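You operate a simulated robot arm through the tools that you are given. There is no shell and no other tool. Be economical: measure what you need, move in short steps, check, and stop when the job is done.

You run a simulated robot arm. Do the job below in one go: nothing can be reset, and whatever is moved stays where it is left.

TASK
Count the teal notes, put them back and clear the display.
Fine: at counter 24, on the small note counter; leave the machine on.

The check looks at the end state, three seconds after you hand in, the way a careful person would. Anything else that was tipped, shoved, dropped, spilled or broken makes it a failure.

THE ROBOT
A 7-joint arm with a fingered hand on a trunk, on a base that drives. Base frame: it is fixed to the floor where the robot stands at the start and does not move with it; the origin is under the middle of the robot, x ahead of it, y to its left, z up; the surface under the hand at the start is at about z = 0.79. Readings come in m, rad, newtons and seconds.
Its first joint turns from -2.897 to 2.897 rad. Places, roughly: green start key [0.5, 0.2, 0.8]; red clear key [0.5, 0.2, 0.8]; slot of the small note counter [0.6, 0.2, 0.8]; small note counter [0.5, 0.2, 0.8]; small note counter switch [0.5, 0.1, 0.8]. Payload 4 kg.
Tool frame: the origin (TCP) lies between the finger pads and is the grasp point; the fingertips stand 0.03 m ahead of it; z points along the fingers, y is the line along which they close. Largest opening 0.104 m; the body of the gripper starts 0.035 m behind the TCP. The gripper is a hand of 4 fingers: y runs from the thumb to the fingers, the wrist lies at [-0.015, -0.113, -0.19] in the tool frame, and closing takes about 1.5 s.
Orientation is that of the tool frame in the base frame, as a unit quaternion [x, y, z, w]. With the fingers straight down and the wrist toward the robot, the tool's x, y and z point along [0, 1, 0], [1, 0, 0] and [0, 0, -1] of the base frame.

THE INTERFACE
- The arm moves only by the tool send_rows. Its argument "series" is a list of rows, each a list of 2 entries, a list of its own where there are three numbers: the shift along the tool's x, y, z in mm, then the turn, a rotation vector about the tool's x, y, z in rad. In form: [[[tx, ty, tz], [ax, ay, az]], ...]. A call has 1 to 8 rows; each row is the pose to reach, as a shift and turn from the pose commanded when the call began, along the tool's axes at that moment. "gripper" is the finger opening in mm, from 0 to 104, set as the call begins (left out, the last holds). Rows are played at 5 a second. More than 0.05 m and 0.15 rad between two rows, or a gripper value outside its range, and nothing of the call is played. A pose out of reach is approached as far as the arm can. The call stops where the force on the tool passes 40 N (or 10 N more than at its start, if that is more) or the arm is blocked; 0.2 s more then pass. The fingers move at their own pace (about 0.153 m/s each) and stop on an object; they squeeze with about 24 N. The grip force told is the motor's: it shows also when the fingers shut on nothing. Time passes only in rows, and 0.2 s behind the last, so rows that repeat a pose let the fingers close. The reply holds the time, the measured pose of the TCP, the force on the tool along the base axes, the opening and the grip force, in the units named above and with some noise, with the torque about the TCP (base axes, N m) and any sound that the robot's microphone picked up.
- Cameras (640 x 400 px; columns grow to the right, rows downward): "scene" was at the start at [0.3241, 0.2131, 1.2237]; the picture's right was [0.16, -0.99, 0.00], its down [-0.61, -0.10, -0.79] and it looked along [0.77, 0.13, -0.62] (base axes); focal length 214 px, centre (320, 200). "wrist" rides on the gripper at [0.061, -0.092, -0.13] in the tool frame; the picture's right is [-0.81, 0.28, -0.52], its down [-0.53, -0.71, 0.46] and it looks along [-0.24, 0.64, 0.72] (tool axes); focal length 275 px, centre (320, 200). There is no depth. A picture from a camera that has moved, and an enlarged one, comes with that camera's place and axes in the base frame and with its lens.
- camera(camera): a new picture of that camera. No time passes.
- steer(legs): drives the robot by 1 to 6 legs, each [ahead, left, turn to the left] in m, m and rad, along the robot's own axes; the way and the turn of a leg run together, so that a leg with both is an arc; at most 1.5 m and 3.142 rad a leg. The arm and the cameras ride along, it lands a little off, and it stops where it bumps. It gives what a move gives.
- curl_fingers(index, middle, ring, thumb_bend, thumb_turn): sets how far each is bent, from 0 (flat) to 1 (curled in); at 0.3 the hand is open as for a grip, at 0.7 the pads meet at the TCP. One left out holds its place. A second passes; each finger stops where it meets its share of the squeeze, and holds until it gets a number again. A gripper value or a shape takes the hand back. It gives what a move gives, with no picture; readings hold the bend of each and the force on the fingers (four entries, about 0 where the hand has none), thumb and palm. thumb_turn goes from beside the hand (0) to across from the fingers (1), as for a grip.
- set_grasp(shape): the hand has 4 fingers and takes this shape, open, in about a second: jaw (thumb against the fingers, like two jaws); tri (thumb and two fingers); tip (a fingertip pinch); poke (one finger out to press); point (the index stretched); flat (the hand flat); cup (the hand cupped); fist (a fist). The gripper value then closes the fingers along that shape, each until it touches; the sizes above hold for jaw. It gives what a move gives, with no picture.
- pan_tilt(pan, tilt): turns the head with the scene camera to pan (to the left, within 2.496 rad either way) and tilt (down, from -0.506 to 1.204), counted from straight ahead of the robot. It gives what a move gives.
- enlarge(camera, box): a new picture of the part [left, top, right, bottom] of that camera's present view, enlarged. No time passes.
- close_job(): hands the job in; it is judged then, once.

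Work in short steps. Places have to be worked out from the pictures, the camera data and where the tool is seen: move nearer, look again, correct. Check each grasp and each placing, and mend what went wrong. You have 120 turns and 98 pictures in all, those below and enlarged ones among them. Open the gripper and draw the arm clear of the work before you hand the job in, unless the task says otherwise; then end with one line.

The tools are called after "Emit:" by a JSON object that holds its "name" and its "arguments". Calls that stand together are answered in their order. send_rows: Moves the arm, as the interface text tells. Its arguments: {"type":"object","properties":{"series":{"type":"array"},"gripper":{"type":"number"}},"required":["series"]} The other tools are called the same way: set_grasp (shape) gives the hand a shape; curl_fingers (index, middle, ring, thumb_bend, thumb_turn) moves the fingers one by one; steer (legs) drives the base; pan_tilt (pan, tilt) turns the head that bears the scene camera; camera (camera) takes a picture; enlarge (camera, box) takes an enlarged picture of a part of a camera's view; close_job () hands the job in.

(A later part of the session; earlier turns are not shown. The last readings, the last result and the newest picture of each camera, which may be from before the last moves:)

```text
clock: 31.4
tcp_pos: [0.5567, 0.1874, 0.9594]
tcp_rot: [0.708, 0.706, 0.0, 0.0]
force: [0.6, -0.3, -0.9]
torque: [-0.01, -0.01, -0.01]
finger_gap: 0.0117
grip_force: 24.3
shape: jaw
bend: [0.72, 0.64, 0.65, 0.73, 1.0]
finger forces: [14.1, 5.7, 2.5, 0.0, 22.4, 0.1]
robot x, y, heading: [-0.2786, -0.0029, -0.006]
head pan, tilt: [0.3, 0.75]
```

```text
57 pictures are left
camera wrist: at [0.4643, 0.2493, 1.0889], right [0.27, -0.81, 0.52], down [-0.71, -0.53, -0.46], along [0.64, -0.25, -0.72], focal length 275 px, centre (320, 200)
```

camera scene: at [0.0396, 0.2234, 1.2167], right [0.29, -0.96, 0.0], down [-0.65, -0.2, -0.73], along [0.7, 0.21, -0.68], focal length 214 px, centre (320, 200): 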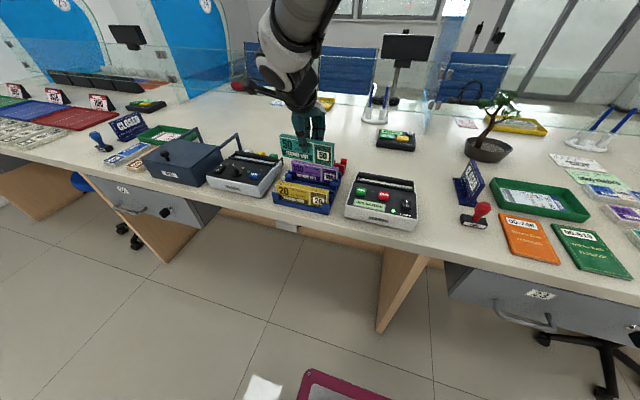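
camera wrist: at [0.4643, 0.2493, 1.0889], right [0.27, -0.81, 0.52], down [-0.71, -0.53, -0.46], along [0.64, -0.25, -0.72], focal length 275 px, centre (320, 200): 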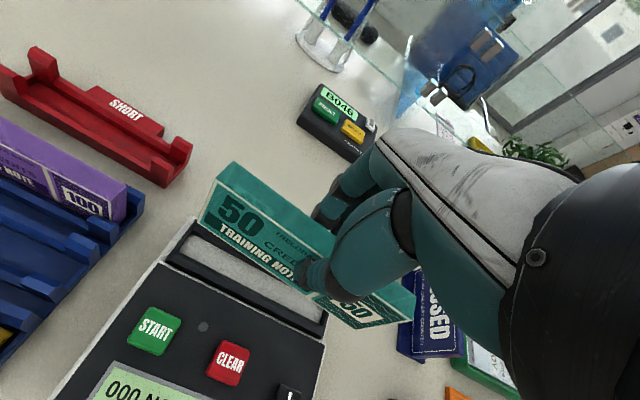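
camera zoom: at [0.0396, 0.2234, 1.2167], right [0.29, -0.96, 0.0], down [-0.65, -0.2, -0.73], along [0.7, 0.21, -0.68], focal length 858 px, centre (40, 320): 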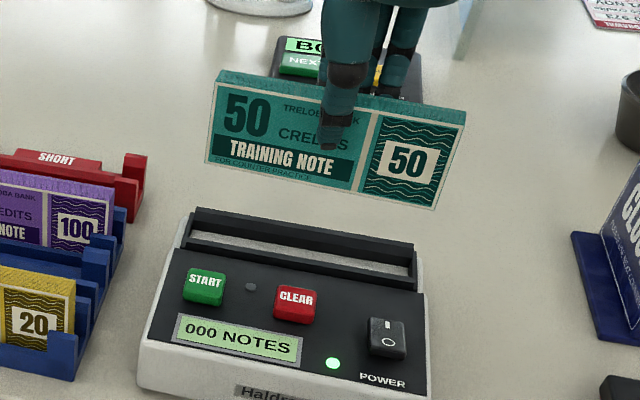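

The bundle's edges don't look quite parallel to the slot; I zoom on the wrist view to tell whether it's yawed or rolled in the hand.

Emit:
{"name": "enlarge", "arguments": {"camera": "wrist", "box": [140, 140, 440, 350]}}

Emit:
{"name": "enlarge", "arguments": {"camera": "scene", "box": [380, 130, 465, 190]}}

```text
1.90 times, centred on (290, 245) of wrist
camera zoom: at [0.4643, 0.2493, 1.0889], right [0.27, -0.81, 0.52], down [-0.71, -0.53, -0.46], along [0.64, -0.25, -0.72], focal length 524 px, centre (377, 114)
```

zoom: 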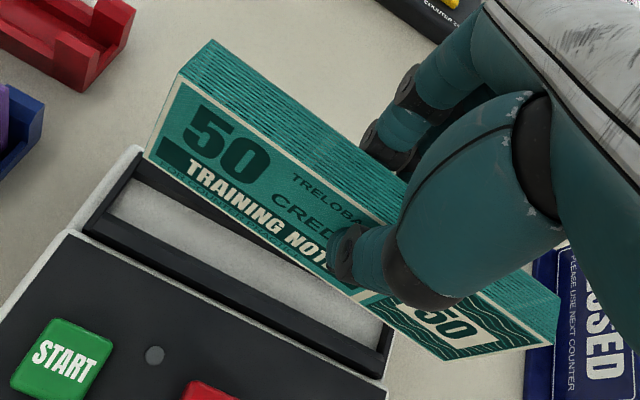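

```text
6.67 times, centred on (422, 160) of scene
camera zoom: at [0.0396, 0.2234, 1.2167], right [0.29, -0.96, 0.0], down [-0.65, -0.2, -0.73], along [0.7, 0.21, -0.68], focal length 1430 px, centre (-363, 467)
```

zoom: 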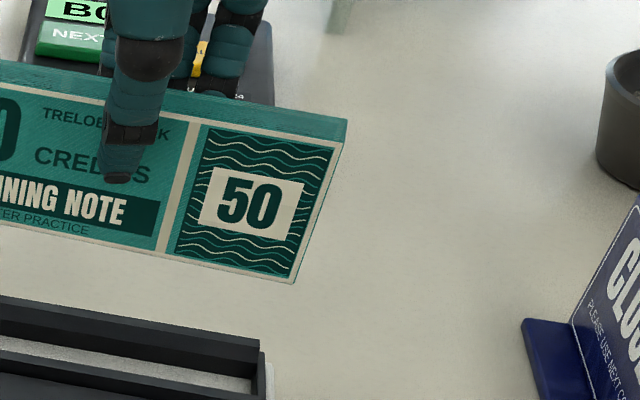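

Triangulated corners: back-top left (0.5715, 0.264, 0.955), right (0.550, 0.117, 0.960) — the bundle is yawed 0.145 rad in the hand. I turn the tool to align it with the slot and re-centre.

Emit:
{"name": "send_rows", "arguments": {"series": [[[0, 2, 0], [0, 0, -0.04]], [[0, 4, 0], [0, 0, -0.08]], [[-1, 6, 0], [0, 0, -0.12]], [[-1, 8, 0], [0, 0, -0.145]], [[-1, 8, 20], [0, 0, -0.145]], [[-1, 8, 30], [0, 0, -0.145]], [[-1, 8, 30], [0, 0, -0.145]]]}}

Emit:
{"name": "enlarge", "arguments": {"camera": "wrist", "box": [140, 140, 440, 350]}}

Emit:
{"name": "enlarge", "arguments": {"camera": "scene", "box": [346, 130, 446, 210]}}

```text
clock: 33.0
tcp_pos: [0.5677, 0.1851, 0.9298]
tcp_rot: [0.655, 0.756, 0.0, 0.0]
force: [0.1, -0.7, -1.2]
torque: [-0.02, 0.03, 0.02]
finger_gap: 0.0116
grip_force: 23.7
shape: jaw
bend: [0.72, 0.64, 0.65, 0.73, 1.0]
finger forces: [14.1, 5.7, 2.5, 0.0, 22.3, 0.0]
robot x, y, heading: [-0.2803, 0.0001, -0.001]
head pan, tilt: [0.3, 0.75]
```

```text
1.90 times, centred on (290, 245) of wrist
camera zoom: at [0.4676, 0.2338, 1.0613], right [0.39, -0.76, 0.52], down [-0.63, -0.63, -0.46], along [0.67, -0.15, -0.72], focal length 524 px, centre (377, 114)
```

zoom: 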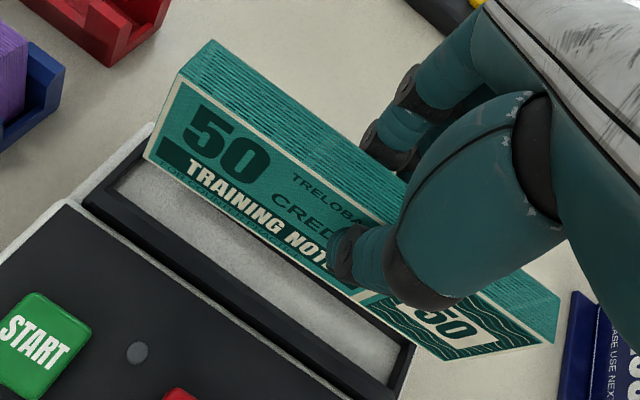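

```text
5.00 times, centred on (396, 170) of scene
camera zoom: at [0.0396, 0.2233, 1.2167], right [0.29, -0.96, 0.0], down [-0.65, -0.2, -0.73], along [0.7, 0.21, -0.68], focal length 1072 px, centre (-60, 350)
```

zoom: 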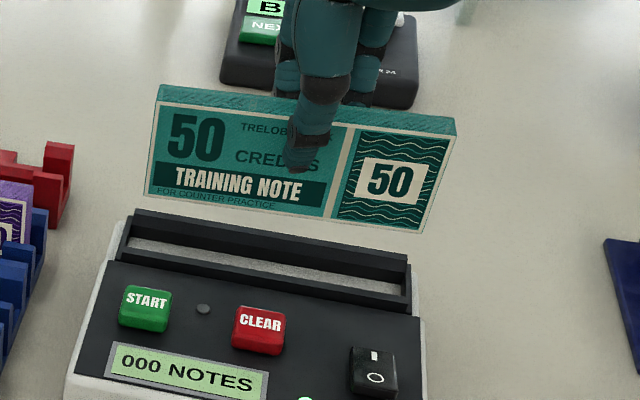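

Now the bundle is nearly parallel to the slot and centred within ~2 mm. I trim 2 mm / 0.02 rad and lower to ~10 mm over the rim.

Emit:
{"name": "send_rows", "arguments": {"series": [[[0, -2, 8], [0, 0, 0.02]], [[0, -2, 16], [0, 0, 0.02]], [[0, -2, 24], [0, 0, 0.02]], [[0, -2, 28], [0, 0, 0.02]], [[0, -2, 28], [0, 0, 0.02]]]}}

Emit:
{"name": "enlarge", "arguments": {"camera": "wrist", "box": [140, 140, 440, 350]}}

Emit:
{"name": "enlarge", "arguments": {"camera": "scene", "box": [350, 145, 430, 205]}}

```text
clock: 34.2
tcp_pos: [0.5672, 0.1869, 0.9017]
tcp_rot: [0.663, 0.749, 0.0, 0.0]
force: [0.3, 0.0, -1.6]
torque: [-0.02, 0.01, 0.0]
finger_gap: 0.0117
grip_force: 24.3
shape: jaw
bend: [0.72, 0.64, 0.65, 0.73, 1.0]
finger forces: [14.2, 5.7, 2.5, 0.0, 22.4, 0.0]
robot x, y, heading: [-0.2774, -0.0014, -0.002]
head pan, tilt: [0.3, 0.75]
```

```text
1.90 times, centred on (290, 245) of wrist
camera zoom: at [0.467, 0.2359, 1.0327], right [0.37, -0.77, 0.52], down [-0.64, -0.62, -0.46], along [0.67, -0.16, -0.72], focal length 524 px, centre (377, 114)
```

zoom: 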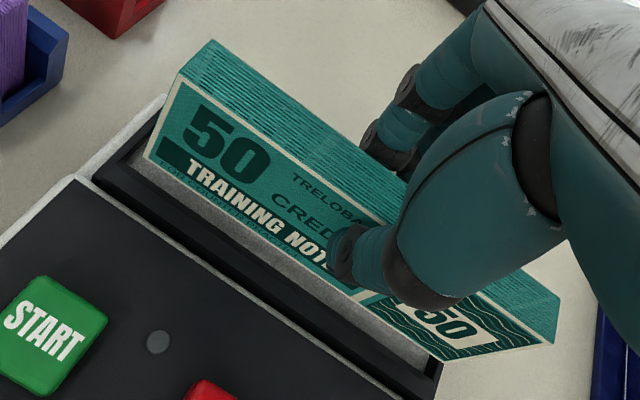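

```text
6.67 times, centred on (390, 175) of scene
camera zoom: at [0.0396, 0.2234, 1.2167], right [0.29, -0.96, 0.0], down [-0.65, -0.2, -0.73], along [0.7, 0.21, -0.68], focal length 1430 px, centre (-147, 367)
```

zoom: 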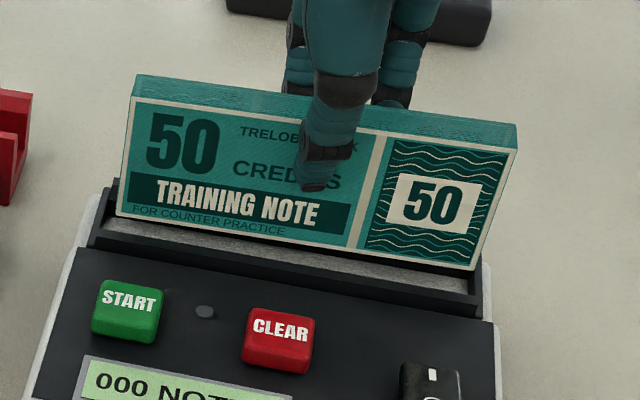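

Parallel in yaw, with a slight roll (right end ~5 mm high). I correct the roll by 0.03 rad and lower until the bottom edge is just at the rim.

Emit:
{"name": "send_rows", "arguments": {"series": [[[0, 0, 0], [0, 0.03, 0]], [[0, 0, 4], [0, 0.03, 0]], [[0, 0, 8], [0, 0.03, 0]], [[0, 0, 8], [0, 0.03, 0]]]}}

Emit:
{"name": "enlarge", "arguments": {"camera": "scene", "box": [350, 145, 430, 205]}}

Emit:
{"name": "enlarge", "arguments": {"camera": "wrist", "box": [160, 180, 410, 360]}}

```text
clock: 35.2
tcp_pos: [0.5646, 0.1851, 0.895]
tcp_rot: [0.663, 0.749, 0.009, -0.011]
force: [0.4, -1.2, -0.3]
torque: [0.03, -0.01, -0.01]
finger_gap: 0.0119
grip_force: 23.6
shape: jaw
bend: [0.72, 0.64, 0.65, 0.73, 1.0]
finger forces: [14.2, 5.7, 2.5, 0.0, 22.3, 0.1]
robot x, y, heading: [-0.2816, -0.001, -0.006]
head pan, tilt: [0.3, 0.75]
```

```text
6.67 times, centred on (390, 175) of scene
camera zoom: at [0.0396, 0.2234, 1.2167], right [0.29, -0.96, 0.0], down [-0.65, -0.2, -0.73], along [0.7, 0.21, -0.68], focal length 1430 px, centre (-147, 367)
```

zoom: 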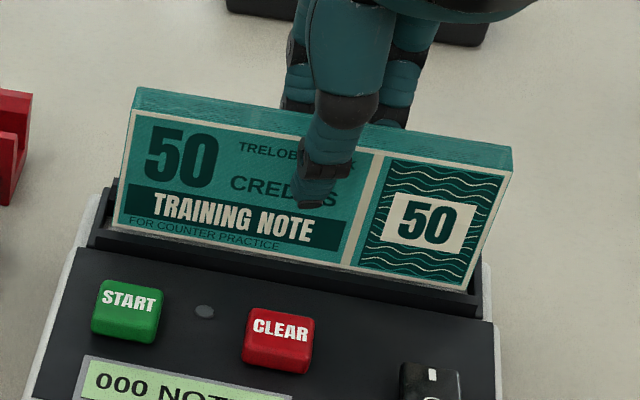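

```text
2.22 times, centred on (285, 270) of wrist
camera zoom: at [0.4661, 0.2308, 1.0272], right [0.37, -0.79, 0.49], down [-0.64, -0.6, -0.47], along [0.67, -0.14, -0.73], focal length 612 px, centre (398, 44)
```

zoom: 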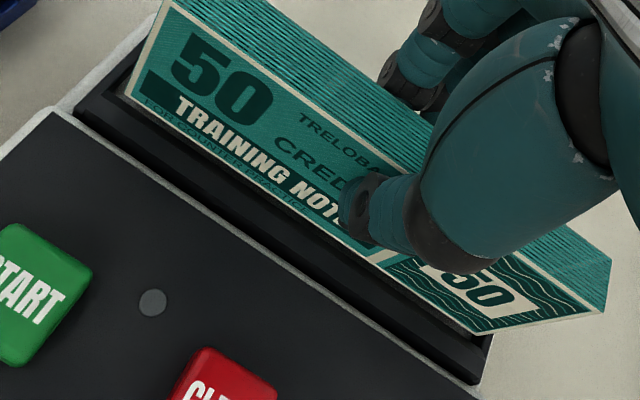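

Bottom front edge is ~1 mm behind the trough's front lip and the ends fit. I lower gently another 12 mm, watching force.

Emit:
{"name": "send_rows", "arguments": {"series": [[[0, 1, 3], [0, 0, 0]], [[0, 1, 6], [0, 0, 0]], [[0, 1, 9], [0, 0, 0]], [[0, 1, 12], [0, 0, 0]], [[0, 1, 12], [0, 0, 0]]]}}

Emit:
{"name": "enlarge", "arguments": {"camera": "scene", "box": [350, 145, 430, 205]}}

Emit:
{"name": "enlarge", "arguments": {"camera": "wrist", "box": [160, 180, 410, 360]}}

```text
clock: 36.4
tcp_pos: [0.5669, 0.1861, 0.8842]
tcp_rot: [0.662, 0.749, 0.011, -0.011]
force: [0.9, -1.1, 9.9]
torque: [-0.1, 0.03, 0.02]
finger_gap: 0.0122
grip_force: 23.6
shape: jaw
bend: [0.72, 0.64, 0.65, 0.74, 1.0]
finger forces: [14.9, 6.8, 3.3, 0.0, 24.5, 0.0]
robot x, y, heading: [-0.2774, 0.0008, 0.002]
head pan, tilt: [0.3, 0.75]
```

```text
6.67 times, centred on (390, 175) of scene
camera zoom: at [0.0393, 0.2232, 1.2168], right [0.29, -0.96, 0.0], down [-0.65, -0.2, -0.73], along [0.7, 0.21, -0.68], focal length 1430 px, centre (-147, 367)
```

zoom: 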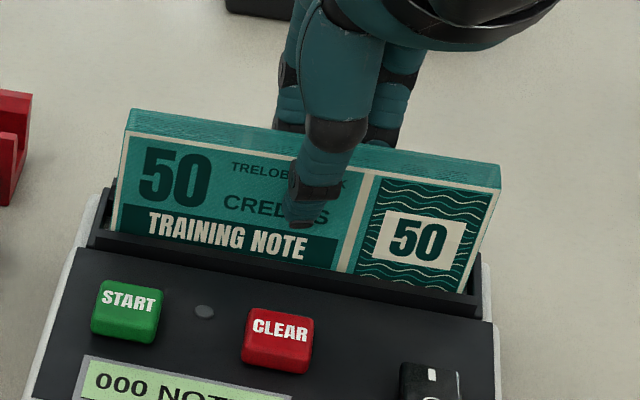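

```text
2.22 times, centred on (285, 270) of wrist
camera zoom: at [0.4672, 0.2318, 1.0156], right [0.37, -0.79, 0.49], down [-0.64, -0.6, -0.47], along [0.67, -0.14, -0.73], focal length 612 px, centre (398, 44)
```

zoom: 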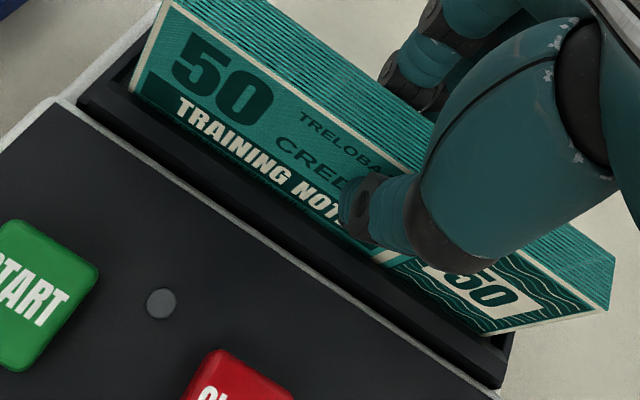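

The bundle is seated inside the trough (10 N reaction on the floor). I back off 1 mm and open the fingers to 32 mm.

Emit:
{"name": "send_rows", "arguments": {"series": [[[0, 0, -1], [0, 0, 0]], [[0, 0, -1], [0, 0, 0]], [[0, 0, -1], [0, 0, 0]], [[0, 0, -1], [0, 0, 0]]], "gripper": 32}}

Emit:
{"name": "enlarge", "arguments": {"camera": "scene", "box": [350, 145, 430, 205]}}

```text
clock: 37.4
tcp_pos: [0.5661, 0.1862, 0.8836]
tcp_rot: [0.663, 0.748, 0.01, -0.011]
force: [0.6, -0.7, 0.6]
torque: [0.0, -0.03, 0.0]
finger_gap: 0.0319
grip_force: 0.1
shape: jaw
bend: [0.74, 0.53, 0.51, 0.74, 1.0]
finger forces: [0.1, 0.1, 0.0, 0.0, 0.0, 0.0]
robot x, y, heading: [-0.2756, -0.002, 0.0]
head pan, tilt: [0.3, 0.75]
```

```text
6.67 times, centred on (390, 175) of scene
camera zoom: at [0.0396, 0.2234, 1.2167], right [0.29, -0.96, 0.0], down [-0.65, -0.2, -0.73], along [0.7, 0.21, -0.68], focal length 1430 px, centre (-147, 367)
```

zoom: 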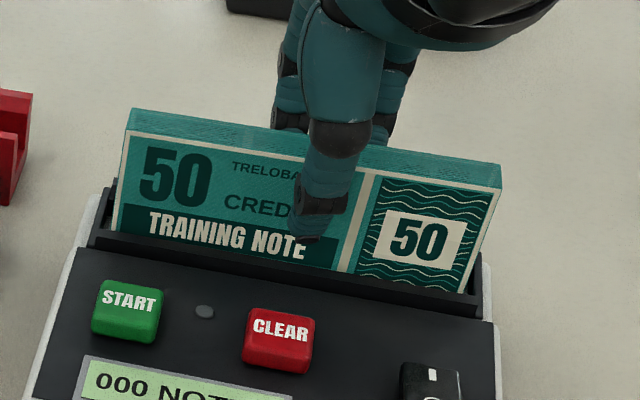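

The bundle stands by itself in the trough. I lift straight off, keeping this orientation (it suits the re-grasp).

Emit:
{"name": "send_rows", "arguments": {"series": [[[0, 0, -10], [0, 0, 0]], [[0, 0, -20], [0, 0, 0]], [[0, 0, -35], [0, 0, 0]], [[0, 0, -60], [0, 0, 0]], [[0, 0, -90], [0, 0, 0]], [[0, 0, -125], [0, 0, 0]], [[0, 0, -125], [0, 0, 0]]]}}

Emit:
{"name": "curl_fingers", "arguments": {"index": 0.5, "middle": 1, "ring": 1, "thumb_bend": 1, "thumb_turn": 0.5}}

Emit:
{"name": "enlarge", "arguments": {"camera": "scene", "box": [340, 100, 450, 220]}}

```text
clock: 39.0
tcp_pos: [0.5684, 0.1842, 1.0081]
tcp_rot: [0.663, 0.749, 0.01, -0.01]
force: [1.5, 0.4, 0.9]
torque: [0.0, -0.01, 0.02]
finger_gap: 0.0318
grip_force: 0.0
shape: jaw
bend: [0.74, 0.53, 0.51, 0.74, 1.0]
finger forces: [0.1, 0.0, 0.1, 0.1, 0.1, 0.0]
robot x, y, heading: [-0.2762, 0.0025, -0.008]
head pan, tilt: [0.3, 0.75]
```

```text
clock: 40.0
tcp_pos: [0.5676, 0.1844, 1.0065]
tcp_rot: [0.663, 0.749, 0.009, -0.012]
force: [0.0, 0.0, -0.9]
torque: [0.04, -0.01, -0.03]
finger_gap: 0.0368
grip_force: 0.1
shape: fingers
bend: [0.5, 1.0, 1.0, 1.0, 0.51]
finger forces: [0.0, 0.0, 0.1, 0.1, 0.0, 0.0]
robot x, y, heading: [-0.2784, -0.0035, 0.002]
head pan, tilt: [0.3, 0.75]
```

```text
3.33 times, centred on (395, 160) of scene
camera zoom: at [0.0396, 0.2233, 1.2167], right [0.29, -0.96, 0.0], down [-0.65, -0.2, -0.73], along [0.7, 0.21, -0.68], focal length 715 px, centre (70, 333)
```

zoom: 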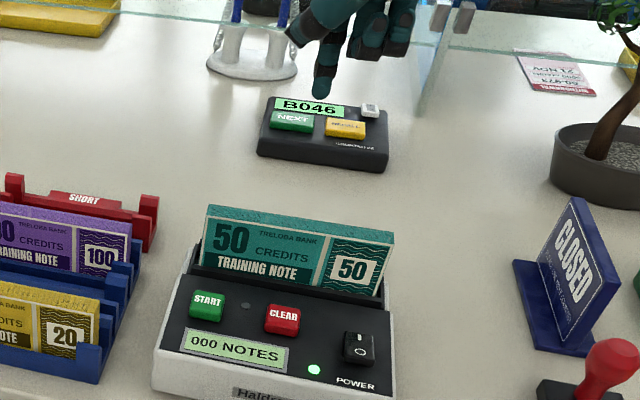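

The bundle stays put. I move the index over START (TCP target about (0.4585, 0.2385)) and lower to hover.

Emit:
{"name": "send_rows", "arguments": {"series": [[[17, -25, 0], [0, 0, 0]], [[34, -51, 0], [0, 0, 0]], [[51, -76, 0], [0, 0, 0]], [[68, -102, 0], [0, 0, 0]], [[68, -102, 35], [0, 0, 0]], [[68, -102, 70], [0, 0, 0]], [[68, -102, 100], [0, 0, 0]], [[68, -102, 100], [0, 0, 0]]]}}

Emit:
{"name": "enlarge", "arguments": {"camera": "scene", "box": [340, 140, 430, 220]}}

Emit:
{"name": "camera", "arguments": {"camera": "wrist"}}

```text
clock: 41.8
tcp_pos: [0.4553, 0.2405, 0.9089]
tcp_rot: [0.663, 0.749, 0.01, -0.011]
force: [0.3, -0.1, -0.5]
torque: [0.01, 0.0, -0.01]
finger_gap: 0.037
grip_force: 0.0
shape: fingers
bend: [0.5, 1.0, 1.0, 1.0, 0.51]
finger forces: [0.0, 0.0, 0.0, 0.0, 0.1, 0.1]
robot x, y, heading: [-0.2795, -0.0021, -0.001]
head pan, tilt: [0.3, 0.75]
```

```text
5.00 times, centred on (385, 180) of scene
camera zoom: at [0.0396, 0.2233, 1.2167], right [0.29, -0.96, 0.0], down [-0.65, -0.2, -0.73], along [0.7, 0.21, -0.68], focal length 1072 px, centre (-5, 300)
```

zoom: 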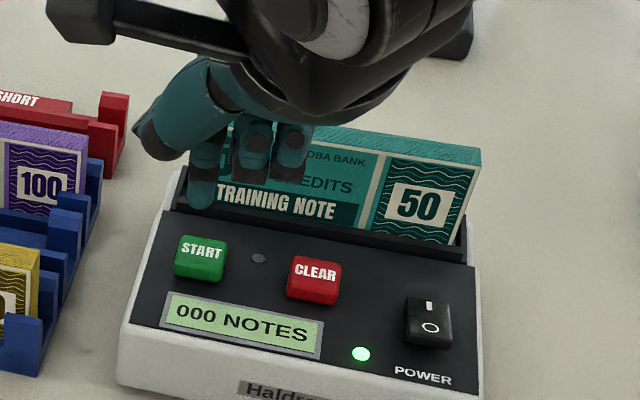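

```text
43 pictures are left
camera wrist: at [0.3574, 0.2863, 1.0414], right [0.37, -0.79, 0.49], down [-0.64, -0.6, -0.47], along [0.67, -0.14, -0.73], focal length 275 px, centre (320, 200)
```

wrist: 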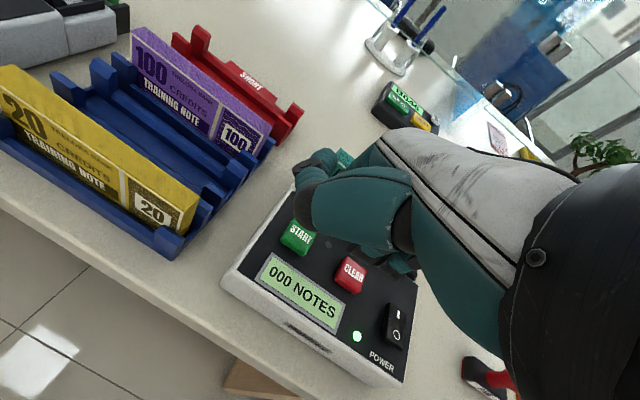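

The tip hovers at (0.4875, 0.2516); I shift 4 mm right and press down on START in small steps.

Emit:
{"name": "send_rows", "arguments": {"series": [[[-4, 2, 10], [0, 0, 0]], [[-4, 2, 20], [0, 0, 0]], [[-4, 2, 26], [0, 0, 0]], [[-4, 2, 30], [0, 0, 0]], [[-4, 2, 33], [0, 0, 0]]]}}

Emit:
{"name": "enlarge", "arguments": {"camera": "scene", "box": [340, 140, 430, 220]}}

```text
clock: 43.0
tcp_pos: [0.4591, 0.2378, 0.8773]
tcp_rot: [0.662, 0.749, 0.009, -0.011]
force: [-0.3, 0.4, 0.3]
torque: [-0.01, -0.01, 0.02]
finger_gap: 0.0369
grip_force: 0.2
shape: fingers
bend: [0.5, 1.0, 1.0, 1.0, 0.51]
finger forces: [0.1, 0.0, 0.1, 0.0, 0.1, 0.1]
robot x, y, heading: [-0.281, -0.0015, 0.0]
head pan, tilt: [0.3, 0.75]
```

```text
5.00 times, centred on (385, 180) of scene
camera zoom: at [0.0396, 0.2234, 1.2167], right [0.29, -0.96, 0.0], down [-0.65, -0.2, -0.73], along [0.7, 0.21, -0.68], focal length 1072 px, centre (-5, 300)
```

zoom: 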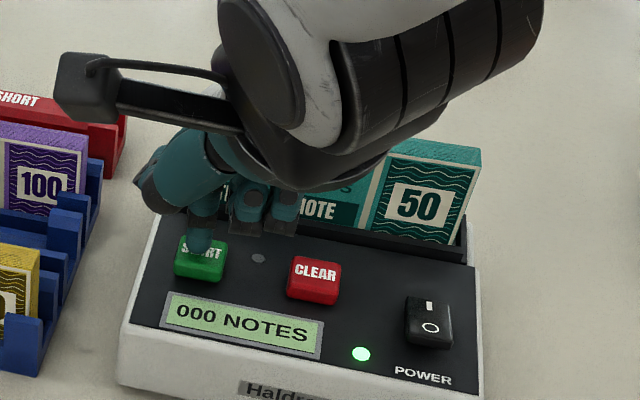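

The tip is right over START and just about to touch. I press a few millimetres further.

Emit:
{"name": "send_rows", "arguments": {"series": [[[0, 0, 3], [0, 0, 0]], [[0, 0, 6], [0, 0, 0]], [[0, 0, 8], [0, 0, 0]]]}}

Emit:
{"name": "enlarge", "arguments": {"camera": "scene", "box": [340, 140, 430, 220]}}

```text
clock: 43.8
tcp_pos: [0.4591, 0.2391, 0.8706]
tcp_rot: [0.663, 0.749, 0.011, -0.011]
force: [0.0, -0.1, 5.2]
torque: [0.05, -0.19, -0.04]
finger_gap: 0.0368
grip_force: 2.6
shape: fingers
bend: [0.5, 1.0, 1.0, 1.0, 0.51]
finger forces: [5.4, 0.0, 0.1, 0.0, 0.0, 0.1]
robot x, y, heading: [-0.2804, 0.0004, 0.0]
head pan, tilt: [0.3, 0.75]
heard: click
```

```text
5.00 times, centred on (385, 180) of scene
camera zoom: at [0.0394, 0.2233, 1.2167], right [0.29, -0.96, 0.0], down [-0.65, -0.2, -0.73], along [0.7, 0.21, -0.68], focal length 1072 px, centre (-5, 300)
```

zoom: 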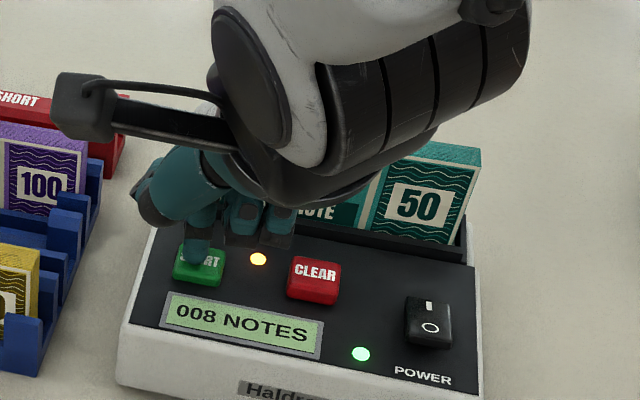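

It clicked and is counting (008). I lift off the key and wait for the count to finish.

Emit:
{"name": "send_rows", "arguments": {"series": [[[0, 0, -15], [0, 0, 0]], [[0, 0, -45], [0, 0, 0]], [[0, 0, -80], [0, 0, 0]], [[0, 0, -120], [0, 0, 0]], [[0, 0, -120], [0, 0, 0]], [[0, 0, -120], [0, 0, 0]], [[0, 0, -120], [0, 0, 0]], [[0, 0, -120], [0, 0, 0]]]}}

Emit:
{"name": "set_grasp", "arguments": {"shape": "jaw"}}

Emit:
{"name": "send_rows", "arguments": {"series": [[[0, 0, 0], [0, 0, 0]], [[0, 0, 0], [0, 0, 0]], [[0, 0, 0], [0, 0, 0]], [[0, 0, 0], [0, 0, 0]], [[0, 0, 0], [0, 0, 0]], [[0, 0, 0], [0, 0, 0]], [[0, 0, 0], [0, 0, 0]], [[0, 0, 0], [0, 0, 0]]], "gripper": 32}}

Emit:
{"name": "enlarge", "arguments": {"camera": "scene", "box": [340, 120, 440, 220]}}

```text
clock: 45.6
tcp_pos: [0.4592, 0.2345, 0.9933]
tcp_rot: [0.663, 0.749, 0.01, -0.011]
force: [-0.7, 0.1, -0.3]
torque: [-0.02, 0.05, 0.0]
finger_gap: 0.0371
grip_force: 0.2
shape: fingers
bend: [0.5, 1.0, 1.0, 1.0, 0.51]
finger forces: [0.1, 0.1, 0.0, 0.0, 0.0, 0.0]
robot x, y, heading: [-0.2791, 0.0033, -0.003]
head pan, tilt: [0.3, 0.75]
```

```text
clock: 46.5
tcp_pos: [0.4603, 0.2348, 0.9929]
tcp_rot: [0.663, 0.749, 0.01, -0.011]
force: [-0.1, -0.1, 0.2]
torque: [0.0, -0.01, -0.03]
finger_gap: 0.1037
grip_force: 0.1
shape: jaw
bend: [0.3, 0.3, 0.3, 0.3, 0.97]
finger forces: [0.1, 0.0, 0.0, 0.0, 0.0, 0.0]
robot x, y, heading: [-0.2773, -0.0035, -0.001]
head pan, tilt: [0.3, 0.75]
```

```text
clock: 48.3
tcp_pos: [0.4598, 0.2348, 0.9922]
tcp_rot: [0.663, 0.749, 0.01, -0.011]
force: [0.0, 0.5, 0.4]
torque: [0.02, 0.01, 0.01]
finger_gap: 0.0324
grip_force: 0.2
shape: jaw
bend: [0.74, 0.53, 0.5, 0.74, 1.0]
finger forces: [0.0, 0.0, 0.0, 0.0, 0.0, 0.0]
robot x, y, heading: [-0.2797, -0.0002, -0.005]
head pan, tilt: [0.3, 0.75]
```

```text
4.00 times, centred on (390, 170) of scene
camera zoom: at [0.0396, 0.2234, 1.2167], right [0.29, -0.96, 0.0], down [-0.65, -0.2, -0.73], along [0.7, 0.21, -0.68], focal length 858 px, centre (40, 320)
```

zoom: 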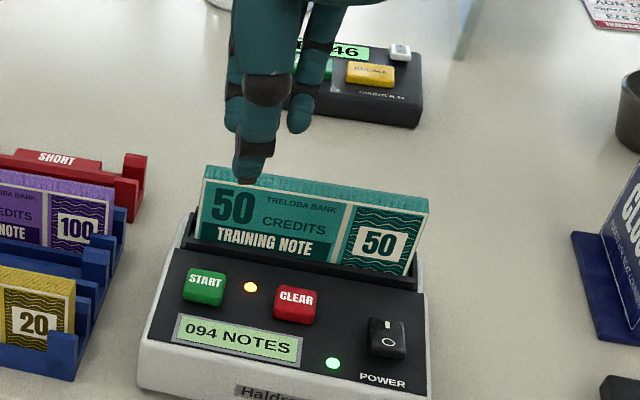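

Count is at 094 and still running. Meanwhile I move back above the bundle (reverse of the commanded moves) and look again.

Emit:
{"name": "send_rows", "arguments": {"series": [[[-16, 25, 0], [0, 0, 0]], [[-32, 50, 0], [0, 0, 0]], [[-48, 75, 0], [0, 0, 0]], [[-64, 100, 0], [0, 0, 0]], [[-64, 100, 0], [0, 0, 0]], [[-64, 100, 0], [0, 0, 0]], [[-64, 100, 0], [0, 0, 0]], [[-64, 100, 0], [0, 0, 0]]]}}

Emit:
{"name": "enlarge", "arguments": {"camera": "scene", "box": [340, 120, 440, 220]}}

```text
clock: 50.1
tcp_pos: [0.5674, 0.1839, 0.986]
tcp_rot: [0.663, 0.748, 0.01, -0.011]
force: [-0.5, 0.3, -0.1]
torque: [-0.03, 0.02, -0.02]
finger_gap: 0.0325
grip_force: 0.0
shape: jaw
bend: [0.74, 0.53, 0.51, 0.74, 1.0]
finger forces: [0.0, 0.1, 0.0, 0.0, 0.0, 0.0]
robot x, y, heading: [-0.2829, 0.0001, -0.001]
head pan, tilt: [0.3, 0.75]
```

```text
4.00 times, centred on (390, 170) of scene
camera zoom: at [0.0396, 0.2233, 1.2167], right [0.29, -0.96, 0.0], down [-0.65, -0.2, -0.73], along [0.7, 0.21, -0.68], focal length 858 px, centre (40, 320)
```

zoom: 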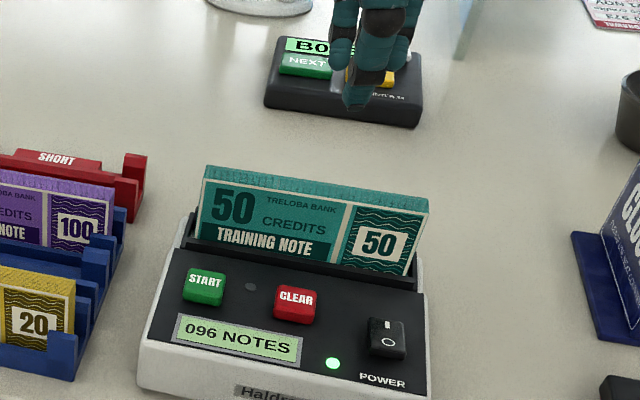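

The count finished: 096, lamp out. The task says to put the notes back, so into their rack place. I lower over the bundle again.

Emit:
{"name": "send_rows", "arguments": {"series": [[[0, 0, 30], [0, 0, 0]], [[0, 0, 60], [0, 0, 0]], [[0, 0, 72], [0, 0, 0]], [[0, 0, 84], [0, 0, 0]], [[0, 0, 94], [0, 0, 0]], [[0, 0, 102], [0, 0, 0]], [[0, 0, 102], [0, 0, 0]]]}}

Emit:
{"name": "enlarge", "arguments": {"camera": "scene", "box": [350, 145, 430, 205]}}

```text
clock: 51.7
tcp_pos: [0.5687, 0.1872, 0.8852]
tcp_rot: [0.662, 0.749, 0.01, -0.011]
force: [0.6, 0.3, 0.7]
torque: [0.01, 0.02, 0.0]
finger_gap: 0.0324
grip_force: 0.1
shape: jaw
bend: [0.74, 0.53, 0.51, 0.74, 1.0]
finger forces: [0.0, 0.0, 0.0, 0.1, 0.0, 0.1]
robot x, y, heading: [-0.2787, 0.0018, -0.005]
head pan, tilt: [0.3, 0.75]
```

```text
6.67 times, centred on (390, 175) of scene
camera zoom: at [0.0396, 0.2234, 1.2167], right [0.29, -0.96, 0.0], down [-0.65, -0.2, -0.73], along [0.7, 0.21, -0.68], focal length 1430 px, centre (-147, 367)
```

zoom: 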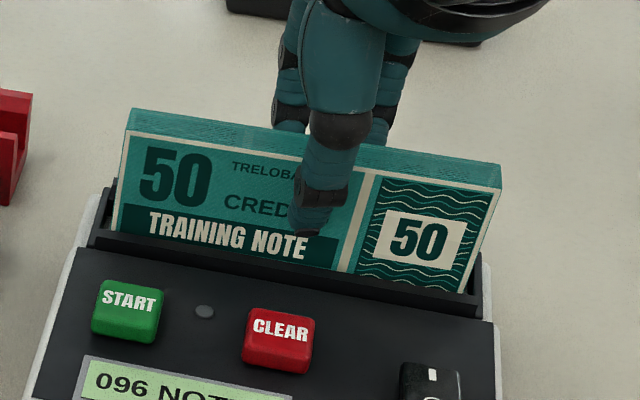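

Straddled as before. I close and lift straight up.

Emit:
{"name": "send_rows", "arguments": {"series": [[[0, 0, 0], [0, 0, 0]], [[0, 0, 0], [0, 0, 0]], [[0, 0, 0], [0, 0, 0]], [[0, 0, 0], [0, 0, 0]], [[0, 0, 0], [0, 0, 0]], [[0, 0, 0], [0, 0, 0]]], "gripper": 0}}

Emit:
{"name": "send_rows", "arguments": {"series": [[[0, 0, -8], [0, 0, 0]], [[0, 0, -16], [0, 0, 0]], [[0, 0, -26], [0, 0, 0]], [[0, 0, -46], [0, 0, 0]], [[0, 0, -76], [0, 0, 0]], [[0, 0, -76], [0, 0, 0]]]}}

Emit:
{"name": "enlarge", "arguments": {"camera": "scene", "box": [346, 120, 446, 220]}}

Emit:
{"name": "enlarge", "arguments": {"camera": "wrist", "box": [140, 140, 440, 350]}}

```text
clock: 53.1
tcp_pos: [0.5672, 0.187, 0.8858]
tcp_rot: [0.663, 0.748, 0.009, -0.012]
force: [0.5, 0.1, 0.4]
torque: [-0.01, -0.05, 0.0]
finger_gap: 0.012
grip_force: 24.0
shape: jaw
bend: [0.72, 0.67, 0.7, 0.74, 1.0]
finger forces: [12.4, 6.3, 3.0, 0.1, 21.6, 0.1]
robot x, y, heading: [-0.2785, 0.0021, -0.001]
head pan, tilt: [0.3, 0.75]
```

```text
clock: 54.5
tcp_pos: [0.5672, 0.1857, 0.9615]
tcp_rot: [0.662, 0.749, 0.01, -0.011]
force: [0.3, -0.4, -1.1]
torque: [-0.03, 0.01, 0.01]
finger_gap: 0.0123
grip_force: 24.3
shape: jaw
bend: [0.72, 0.67, 0.7, 0.74, 1.0]
finger forces: [13.0, 6.2, 2.6, 0.1, 21.8, 0.0]
robot x, y, heading: [-0.2765, 0.0022, -0.002]
head pan, tilt: [0.3, 0.75]
```

```text
4.00 times, centred on (396, 170) of scene
camera zoom: at [0.0396, 0.2234, 1.2167], right [0.29, -0.96, 0.0], down [-0.65, -0.2, -0.73], along [0.7, 0.21, -0.68], focal length 858 px, centre (16, 320)
```

zoom: 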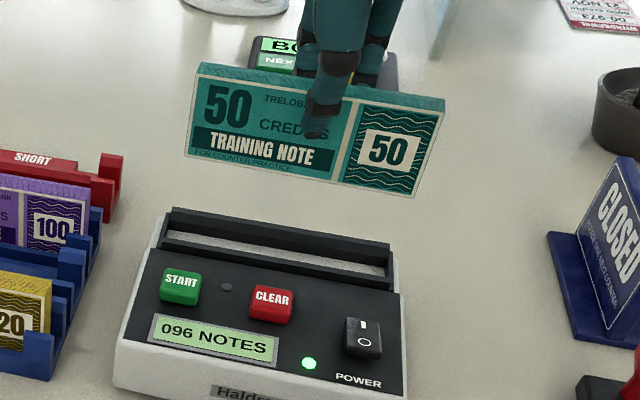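

```text
1.90 times, centred on (290, 245) of wrist
camera zoom: at [0.4689, 0.2315, 1.0938], right [0.37, -0.79, 0.49], down [-0.64, -0.6, -0.47], along [0.67, -0.14, -0.73], focal length 524 px, centre (377, 114)
```

zoom: 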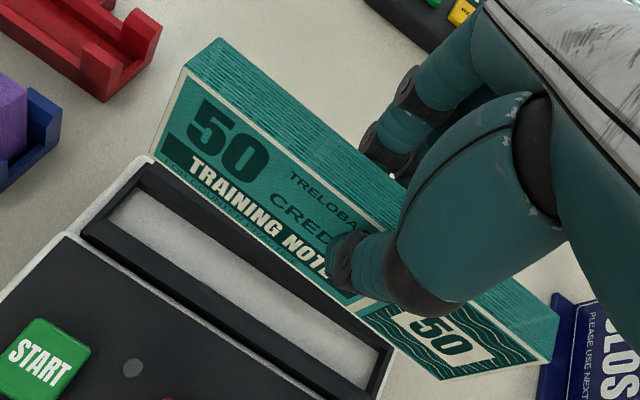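

The bundle came out cleanly; triangulated it is yawed about 0.07 rad in the hand. I carry it above the empty rack place, turning 0.09 rad to match the rack and correcting a little roll.

Emit:
{"name": "send_rows", "arguments": {"series": [[[0, 0, -5], [0, 0.01, -0.03]], [[35, -4, -5], [0, 0.02, -0.06]], [[72, -8, -5], [0, 0.02, -0.09]], [[110, -13, -5], [0, 0.02, -0.09]], [[148, -17, -5], [0, 0.02, -0.09]], [[185, -22, -5], [0, 0.02, -0.09]], [[221, -26, -5], [0, 0.02, -0.09]], [[221, -26, -5], [0, 0.02, -0.09]]]}}

Emit:
{"name": "enlarge", "arguments": {"camera": "scene", "box": [265, 120, 355, 200]}}

Emit:
{"name": "enlarge", "arguments": {"camera": "wrist", "box": [100, 140, 440, 400]}}

```text
clock: 56.3
tcp_pos: [0.513, 0.4032, 0.9722]
tcp_rot: [0.628, 0.778, 0.017, -0.018]
force: [-0.7, -0.1, -0.8]
torque: [0.0, 0.01, -0.01]
finger_gap: 0.0124
grip_force: 24.3
shape: jaw
bend: [0.72, 0.67, 0.7, 0.74, 1.0]
finger forces: [13.1, 6.1, 2.6, 0.1, 21.7, 0.0]
robot x, y, heading: [-0.2839, -0.0022, -0.004]
head pan, tilt: [0.3, 0.75]
```

```text
5.00 times, centred on (310, 160) of scene
camera zoom: at [0.0396, 0.2234, 1.2167], right [0.29, -0.96, 0.0], down [-0.65, -0.2, -0.73], along [0.7, 0.21, -0.68], focal length 1072 px, centre (370, 400)
```

zoom: 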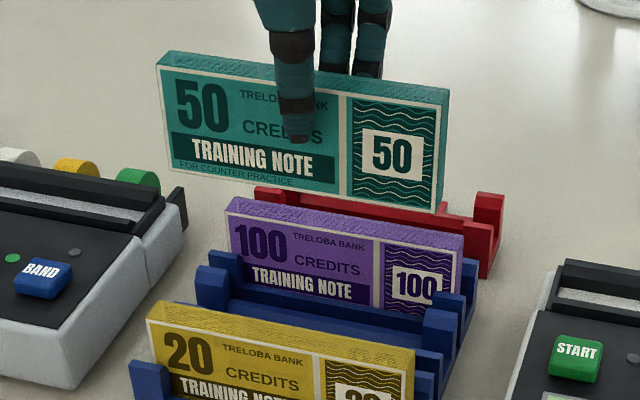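

```text
1.54 times, centred on (270, 270) of wrist
camera zoom: at [0.4108, 0.4366, 1.1052], right [0.44, -0.76, 0.48], down [-0.59, -0.65, -0.48], along [0.68, -0.07, -0.73], focal length 424 px, centre (397, 92)
```

zoom: 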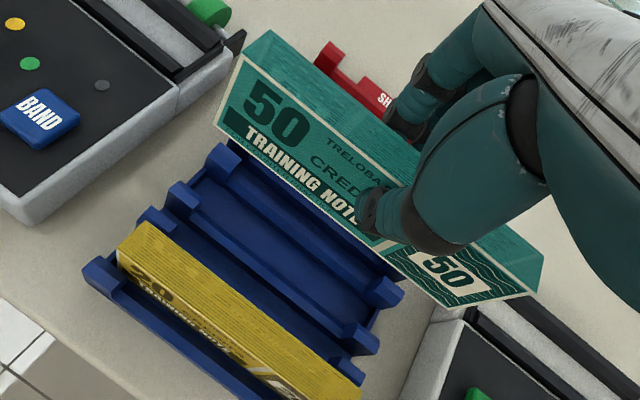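

Bundle front face ≈0.501, back ≈0.517 over the place at 0.503–0.519; aligned in yaw. I nudge +2 mm in x, compensate the tool's tilt and lower 57 mm for a closer check.

Emit:
{"name": "send_rows", "arguments": {"series": [[[-2, 2, 15], [0, 0, 0]], [[-3, 2, 30], [0, 0, 0]], [[-4, 2, 45], [0, 0, 0]], [[-4, 2, 57], [0, 0, 0]], [[-4, 2, 57], [0, 0, 0]]]}}

Emit:
{"name": "enlarge", "arguments": {"camera": "scene", "box": [270, 135, 350, 205]}}

Emit:
{"name": "enlarge", "arguments": {"camera": "wrist", "box": [140, 140, 420, 370]}}

```text
clock: 57.5
tcp_pos: [0.5175, 0.3991, 0.9155]
tcp_rot: [0.629, 0.777, 0.017, -0.019]
force: [0.6, -0.2, -1.2]
torque: [0.0, 0.02, 0.01]
finger_gap: 0.0125
grip_force: 24.0
shape: jaw
bend: [0.72, 0.67, 0.7, 0.74, 1.0]
finger forces: [13.0, 6.1, 2.6, 0.1, 21.7, 0.0]
robot x, y, heading: [-0.2786, 0.001, 0.002]
head pan, tilt: [0.3, 0.75]
```

```text
5.71 times, centred on (310, 170) of scene
camera zoom: at [0.0334, 0.228, 1.2092], right [0.37, -0.93, 0.0], down [-0.69, -0.28, -0.67], along [0.62, 0.25, -0.75], focal length 1226 px, centre (377, 371)
```

zoom: 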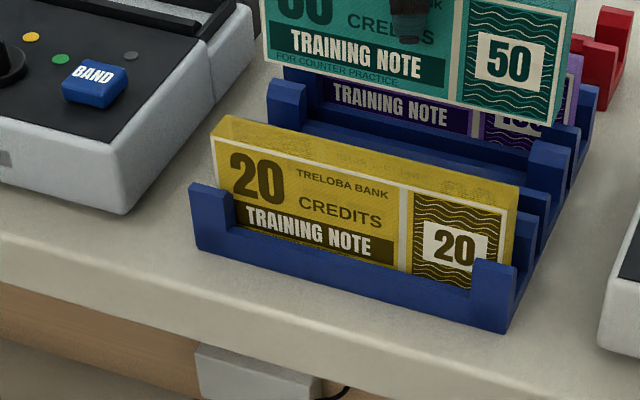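

```text
1.74 times, centred on (280, 255) of wrist
camera zoom: at [0.4144, 0.4324, 1.0492], right [0.44, -0.76, 0.48], down [-0.59, -0.65, -0.48], along [0.68, -0.07, -0.73], focal length 479 px, centre (390, 104)
```

zoom: 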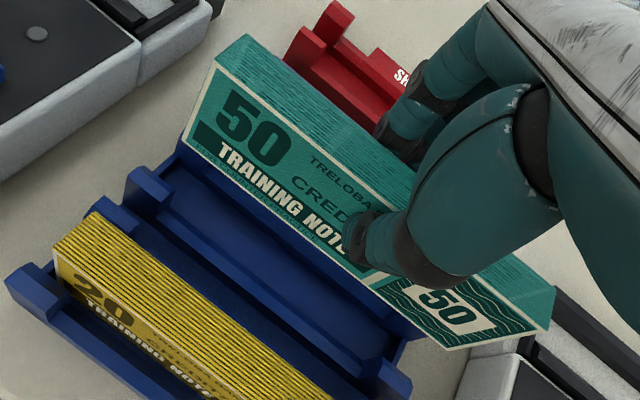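

The head camera has shifted by itself (different axes now); I set it back to the former direction and look again.

Emit:
{"name": "pan_tilt", "arguments": {"pan": 0.3, "tilt": 0.75}}

Emit:
{"name": "enlarge", "arguments": {"camera": "scene", "box": [265, 130, 355, 210]}}

```text
clock: 58.1
tcp_pos: [0.5172, 0.3985, 0.9154]
tcp_rot: [0.628, 0.778, 0.017, -0.019]
force: [-0.1, 0.2, -0.2]
torque: [-0.02, 0.01, 0.02]
finger_gap: 0.0125
grip_force: 23.2
shape: jaw
bend: [0.72, 0.67, 0.7, 0.74, 1.0]
finger forces: [13.1, 6.2, 2.6, 0.0, 21.6, 0.1]
robot x, y, heading: [-0.2779, 0.0022, -0.0]
head pan, tilt: [0.3, 0.75]
```

```text
5.00 times, centred on (310, 170) of scene
camera zoom: at [0.0334, 0.2281, 1.2093], right [0.37, -0.93, 0.0], down [-0.69, -0.28, -0.67], along [0.62, 0.25, -0.75], focal length 1072 px, centre (370, 350)
```

zoom: 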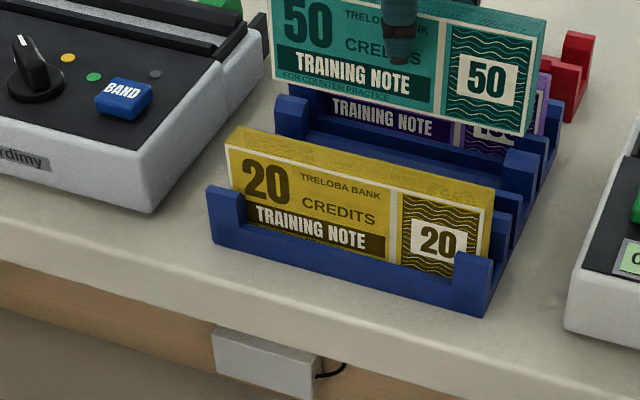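

The head is offset but its reported axes remain consistent (yellow bundle still triangulates to y 0.331–0.477). The teal bundle is now y 0.326–0.474, so I shift it +4 mm in y and lower 20 mm.

Emit:
{"name": "send_rows", "arguments": {"series": [[[3.4, 1, 0], [0, 0, -0.01]], [[3.4, 1, 10], [0, 0, -0.01]], [[3.4, 1, 20], [0, 0, -0.01]], [[3.4, 1, 20], [0, 0, -0.01]]]}}

Emit:
{"name": "enlarge", "arguments": {"camera": "scene", "box": [280, 125, 350, 180]}}

Emit:
{"name": "enlarge", "arguments": {"camera": "wrist", "box": [180, 150, 420, 370]}}

```text
clock: 59.1
tcp_pos: [0.5171, 0.4055, 0.8976]
tcp_rot: [0.625, 0.78, 0.019, -0.019]
force: [-0.5, -0.1, -1.5]
torque: [-0.01, -0.02, 0.02]
finger_gap: 0.012
grip_force: 23.7
shape: jaw
bend: [0.72, 0.67, 0.7, 0.74, 1.0]
finger forces: [13.1, 6.0, 2.6, 0.0, 21.7, 0.0]
robot x, y, heading: [-0.2803, -0.0022, -0.002]
head pan, tilt: [0.3, 0.75]
```

```text
7.27 times, centred on (315, 152) of scene
camera zoom: at [0.0293, 0.2304, 1.205], right [0.41, -0.91, 0.0], down [-0.71, -0.32, -0.62], along [0.57, 0.26, -0.78], focal length 1560 px, centre (356, 546)
```

zoom: 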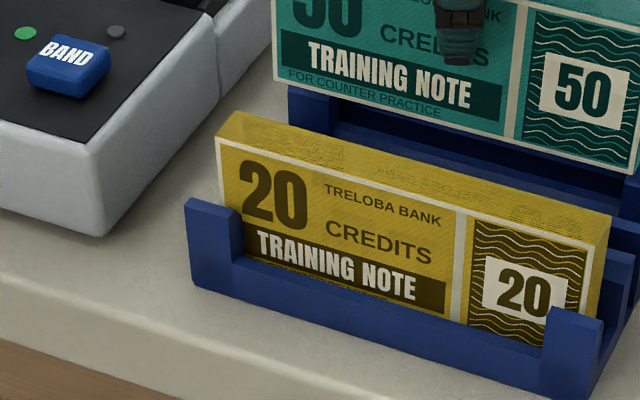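

```text
1.82 times, centred on (300, 260) of wrist
camera zoom: at [0.4136, 0.4375, 1.0306], right [0.45, -0.76, 0.48], down [-0.58, -0.65, -0.49], along [0.68, -0.06, -0.73], focal length 500 px, centre (356, 91)
```

zoom: 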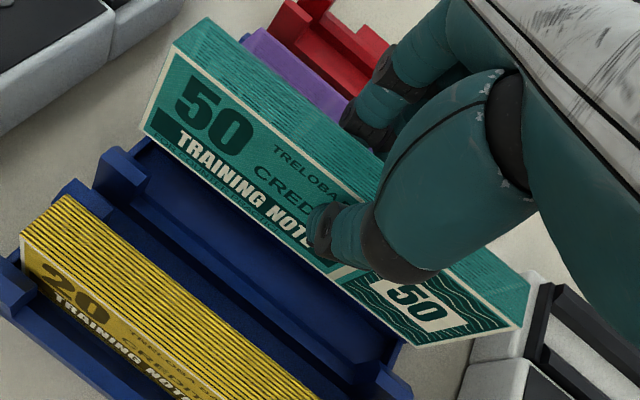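

The head is being nudged as the arm lowers; I check the full view for what is close to it.

Emit:
{"name": "camera", "arguments": {"camera": "scene"}}

```text
28 pictures are left
camera scene: at [0.0293, 0.2304, 1.205], right [0.41, -0.91, 0.0], down [-0.71, -0.32, -0.62], along [0.57, 0.26, -0.78], focal length 214 px, centre (320, 200)
```

scene: 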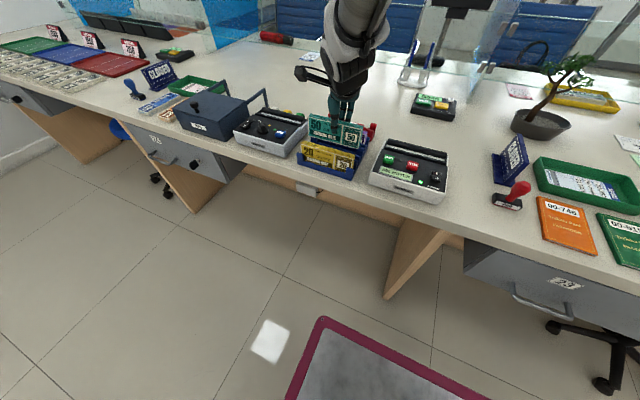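

The forearm passes just above/right of the head and pushes it. I turn the head left out of the arm's way.

Emit:
{"name": "pan_tilt", "arguments": {"pan": 0.65, "tilt": 0.9}}

Emit:
{"name": "camera", "arguments": {"camera": "scene"}}

```text
clock: 59.9
tcp_pos: [0.5151, 0.406, 0.8953]
tcp_rot: [0.624, 0.781, 0.016, -0.018]
force: [-0.1, -0.7, -1.4]
torque: [-0.02, -0.02, 0.0]
finger_gap: 0.0125
grip_force: 24.4
shape: jaw
bend: [0.72, 0.67, 0.7, 0.74, 1.0]
finger forces: [13.1, 6.1, 2.6, 0.1, 21.9, 0.0]
robot x, y, heading: [-0.2829, 0.0004, -0.003]
head pan, tilt: [0.649, 0.901]
```

```text
27 pictures are left
camera scene: at [0.0207, 0.2446, 1.2048], right [0.6, -0.8, 0.0], down [-0.63, -0.47, -0.62], along [0.5, 0.37, -0.78], focal length 214 px, centre (320, 200)
```

scene: 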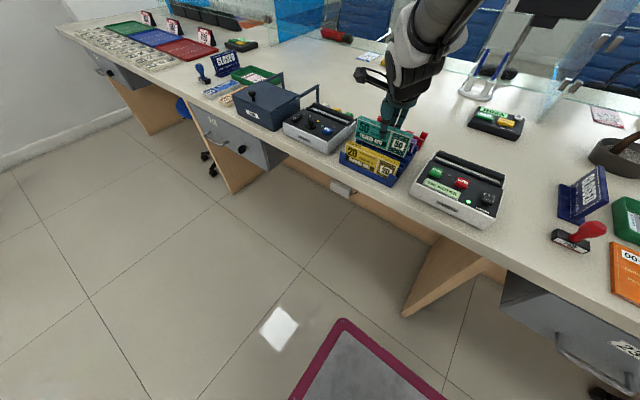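

The head is free now and its axes match the command. I zoom on the bundle and rack.

Emit:
{"name": "enlarge", "arguments": {"camera": "scene", "box": [335, 110, 420, 190]}}

```text
5.00 times, centred on (378, 150) of scene
camera zoom: at [0.0207, 0.2446, 1.2048], right [0.6, -0.8, 0.0], down [-0.63, -0.47, -0.62], along [0.5, 0.37, -0.78], focal length 1072 px, centre (32, 450)
```

zoom: 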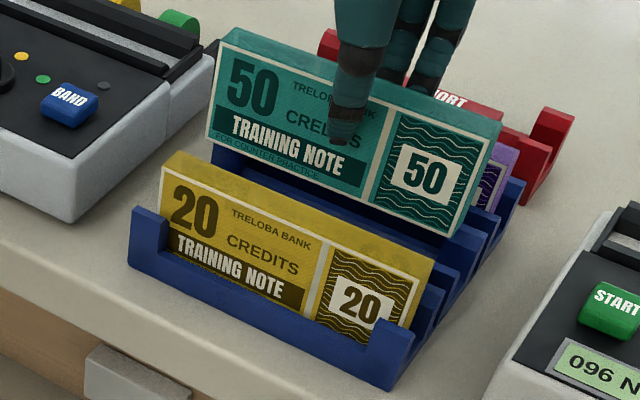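

In this view teal is centred at y≈0.407 vs rack 0.405, and about 1.5 mm short in x. I trim and lower 12 mm.

Emit:
{"name": "send_rows", "arguments": {"series": [[[-3.2, 0.8, 0], [0, 0, 0]], [[-3.2, 0.8, 6], [0, 0, 0]], [[-3.2, 0.8, 12], [0, 0, 0]], [[-3.2, 0.8, 12], [0, 0, 0]]]}}

Emit:
{"name": "enlarge", "arguments": {"camera": "scene", "box": [355, 115, 425, 175]}}

Emit:
{"name": "enlarge", "arguments": {"camera": "wrist", "box": [180, 150, 420, 370]}}

```text
clock: 60.9
tcp_pos: [0.517, 0.4018, 0.8832]
tcp_rot: [0.623, 0.782, 0.017, -0.018]
force: [0.0, -0.8, -1.2]
torque: [0.0, 0.01, -0.01]
finger_gap: 0.0124
grip_force: 23.9
shape: jaw
bend: [0.72, 0.67, 0.7, 0.74, 1.0]
finger forces: [13.3, 6.1, 2.6, 0.0, 21.9, 0.1]
robot x, y, heading: [-0.281, -0.0023, -0.0]
head pan, tilt: [0.649, 0.901]
```

```text
6.67 times, centred on (390, 145) of scene
camera zoom: at [0.0206, 0.2446, 1.2048], right [0.6, -0.8, 0.0], down [-0.63, -0.47, -0.62], along [0.5, 0.37, -0.78], focal length 1430 px, centre (-147, 567)
```

zoom: 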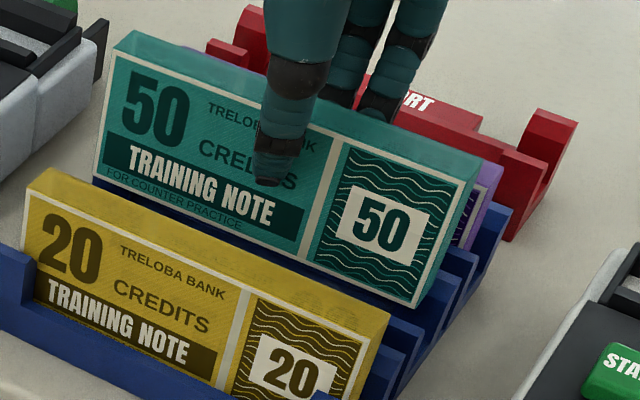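

```text
1.82 times, centred on (300, 260) of wrist
camera zoom: at [0.4148, 0.4341, 1.0159], right [0.45, -0.75, 0.48], down [-0.58, -0.65, -0.48], along [0.68, -0.06, -0.73], focal length 500 px, centre (356, 91)
```

zoom: 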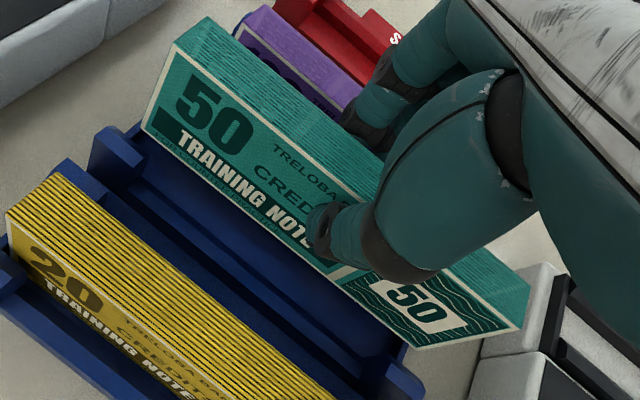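

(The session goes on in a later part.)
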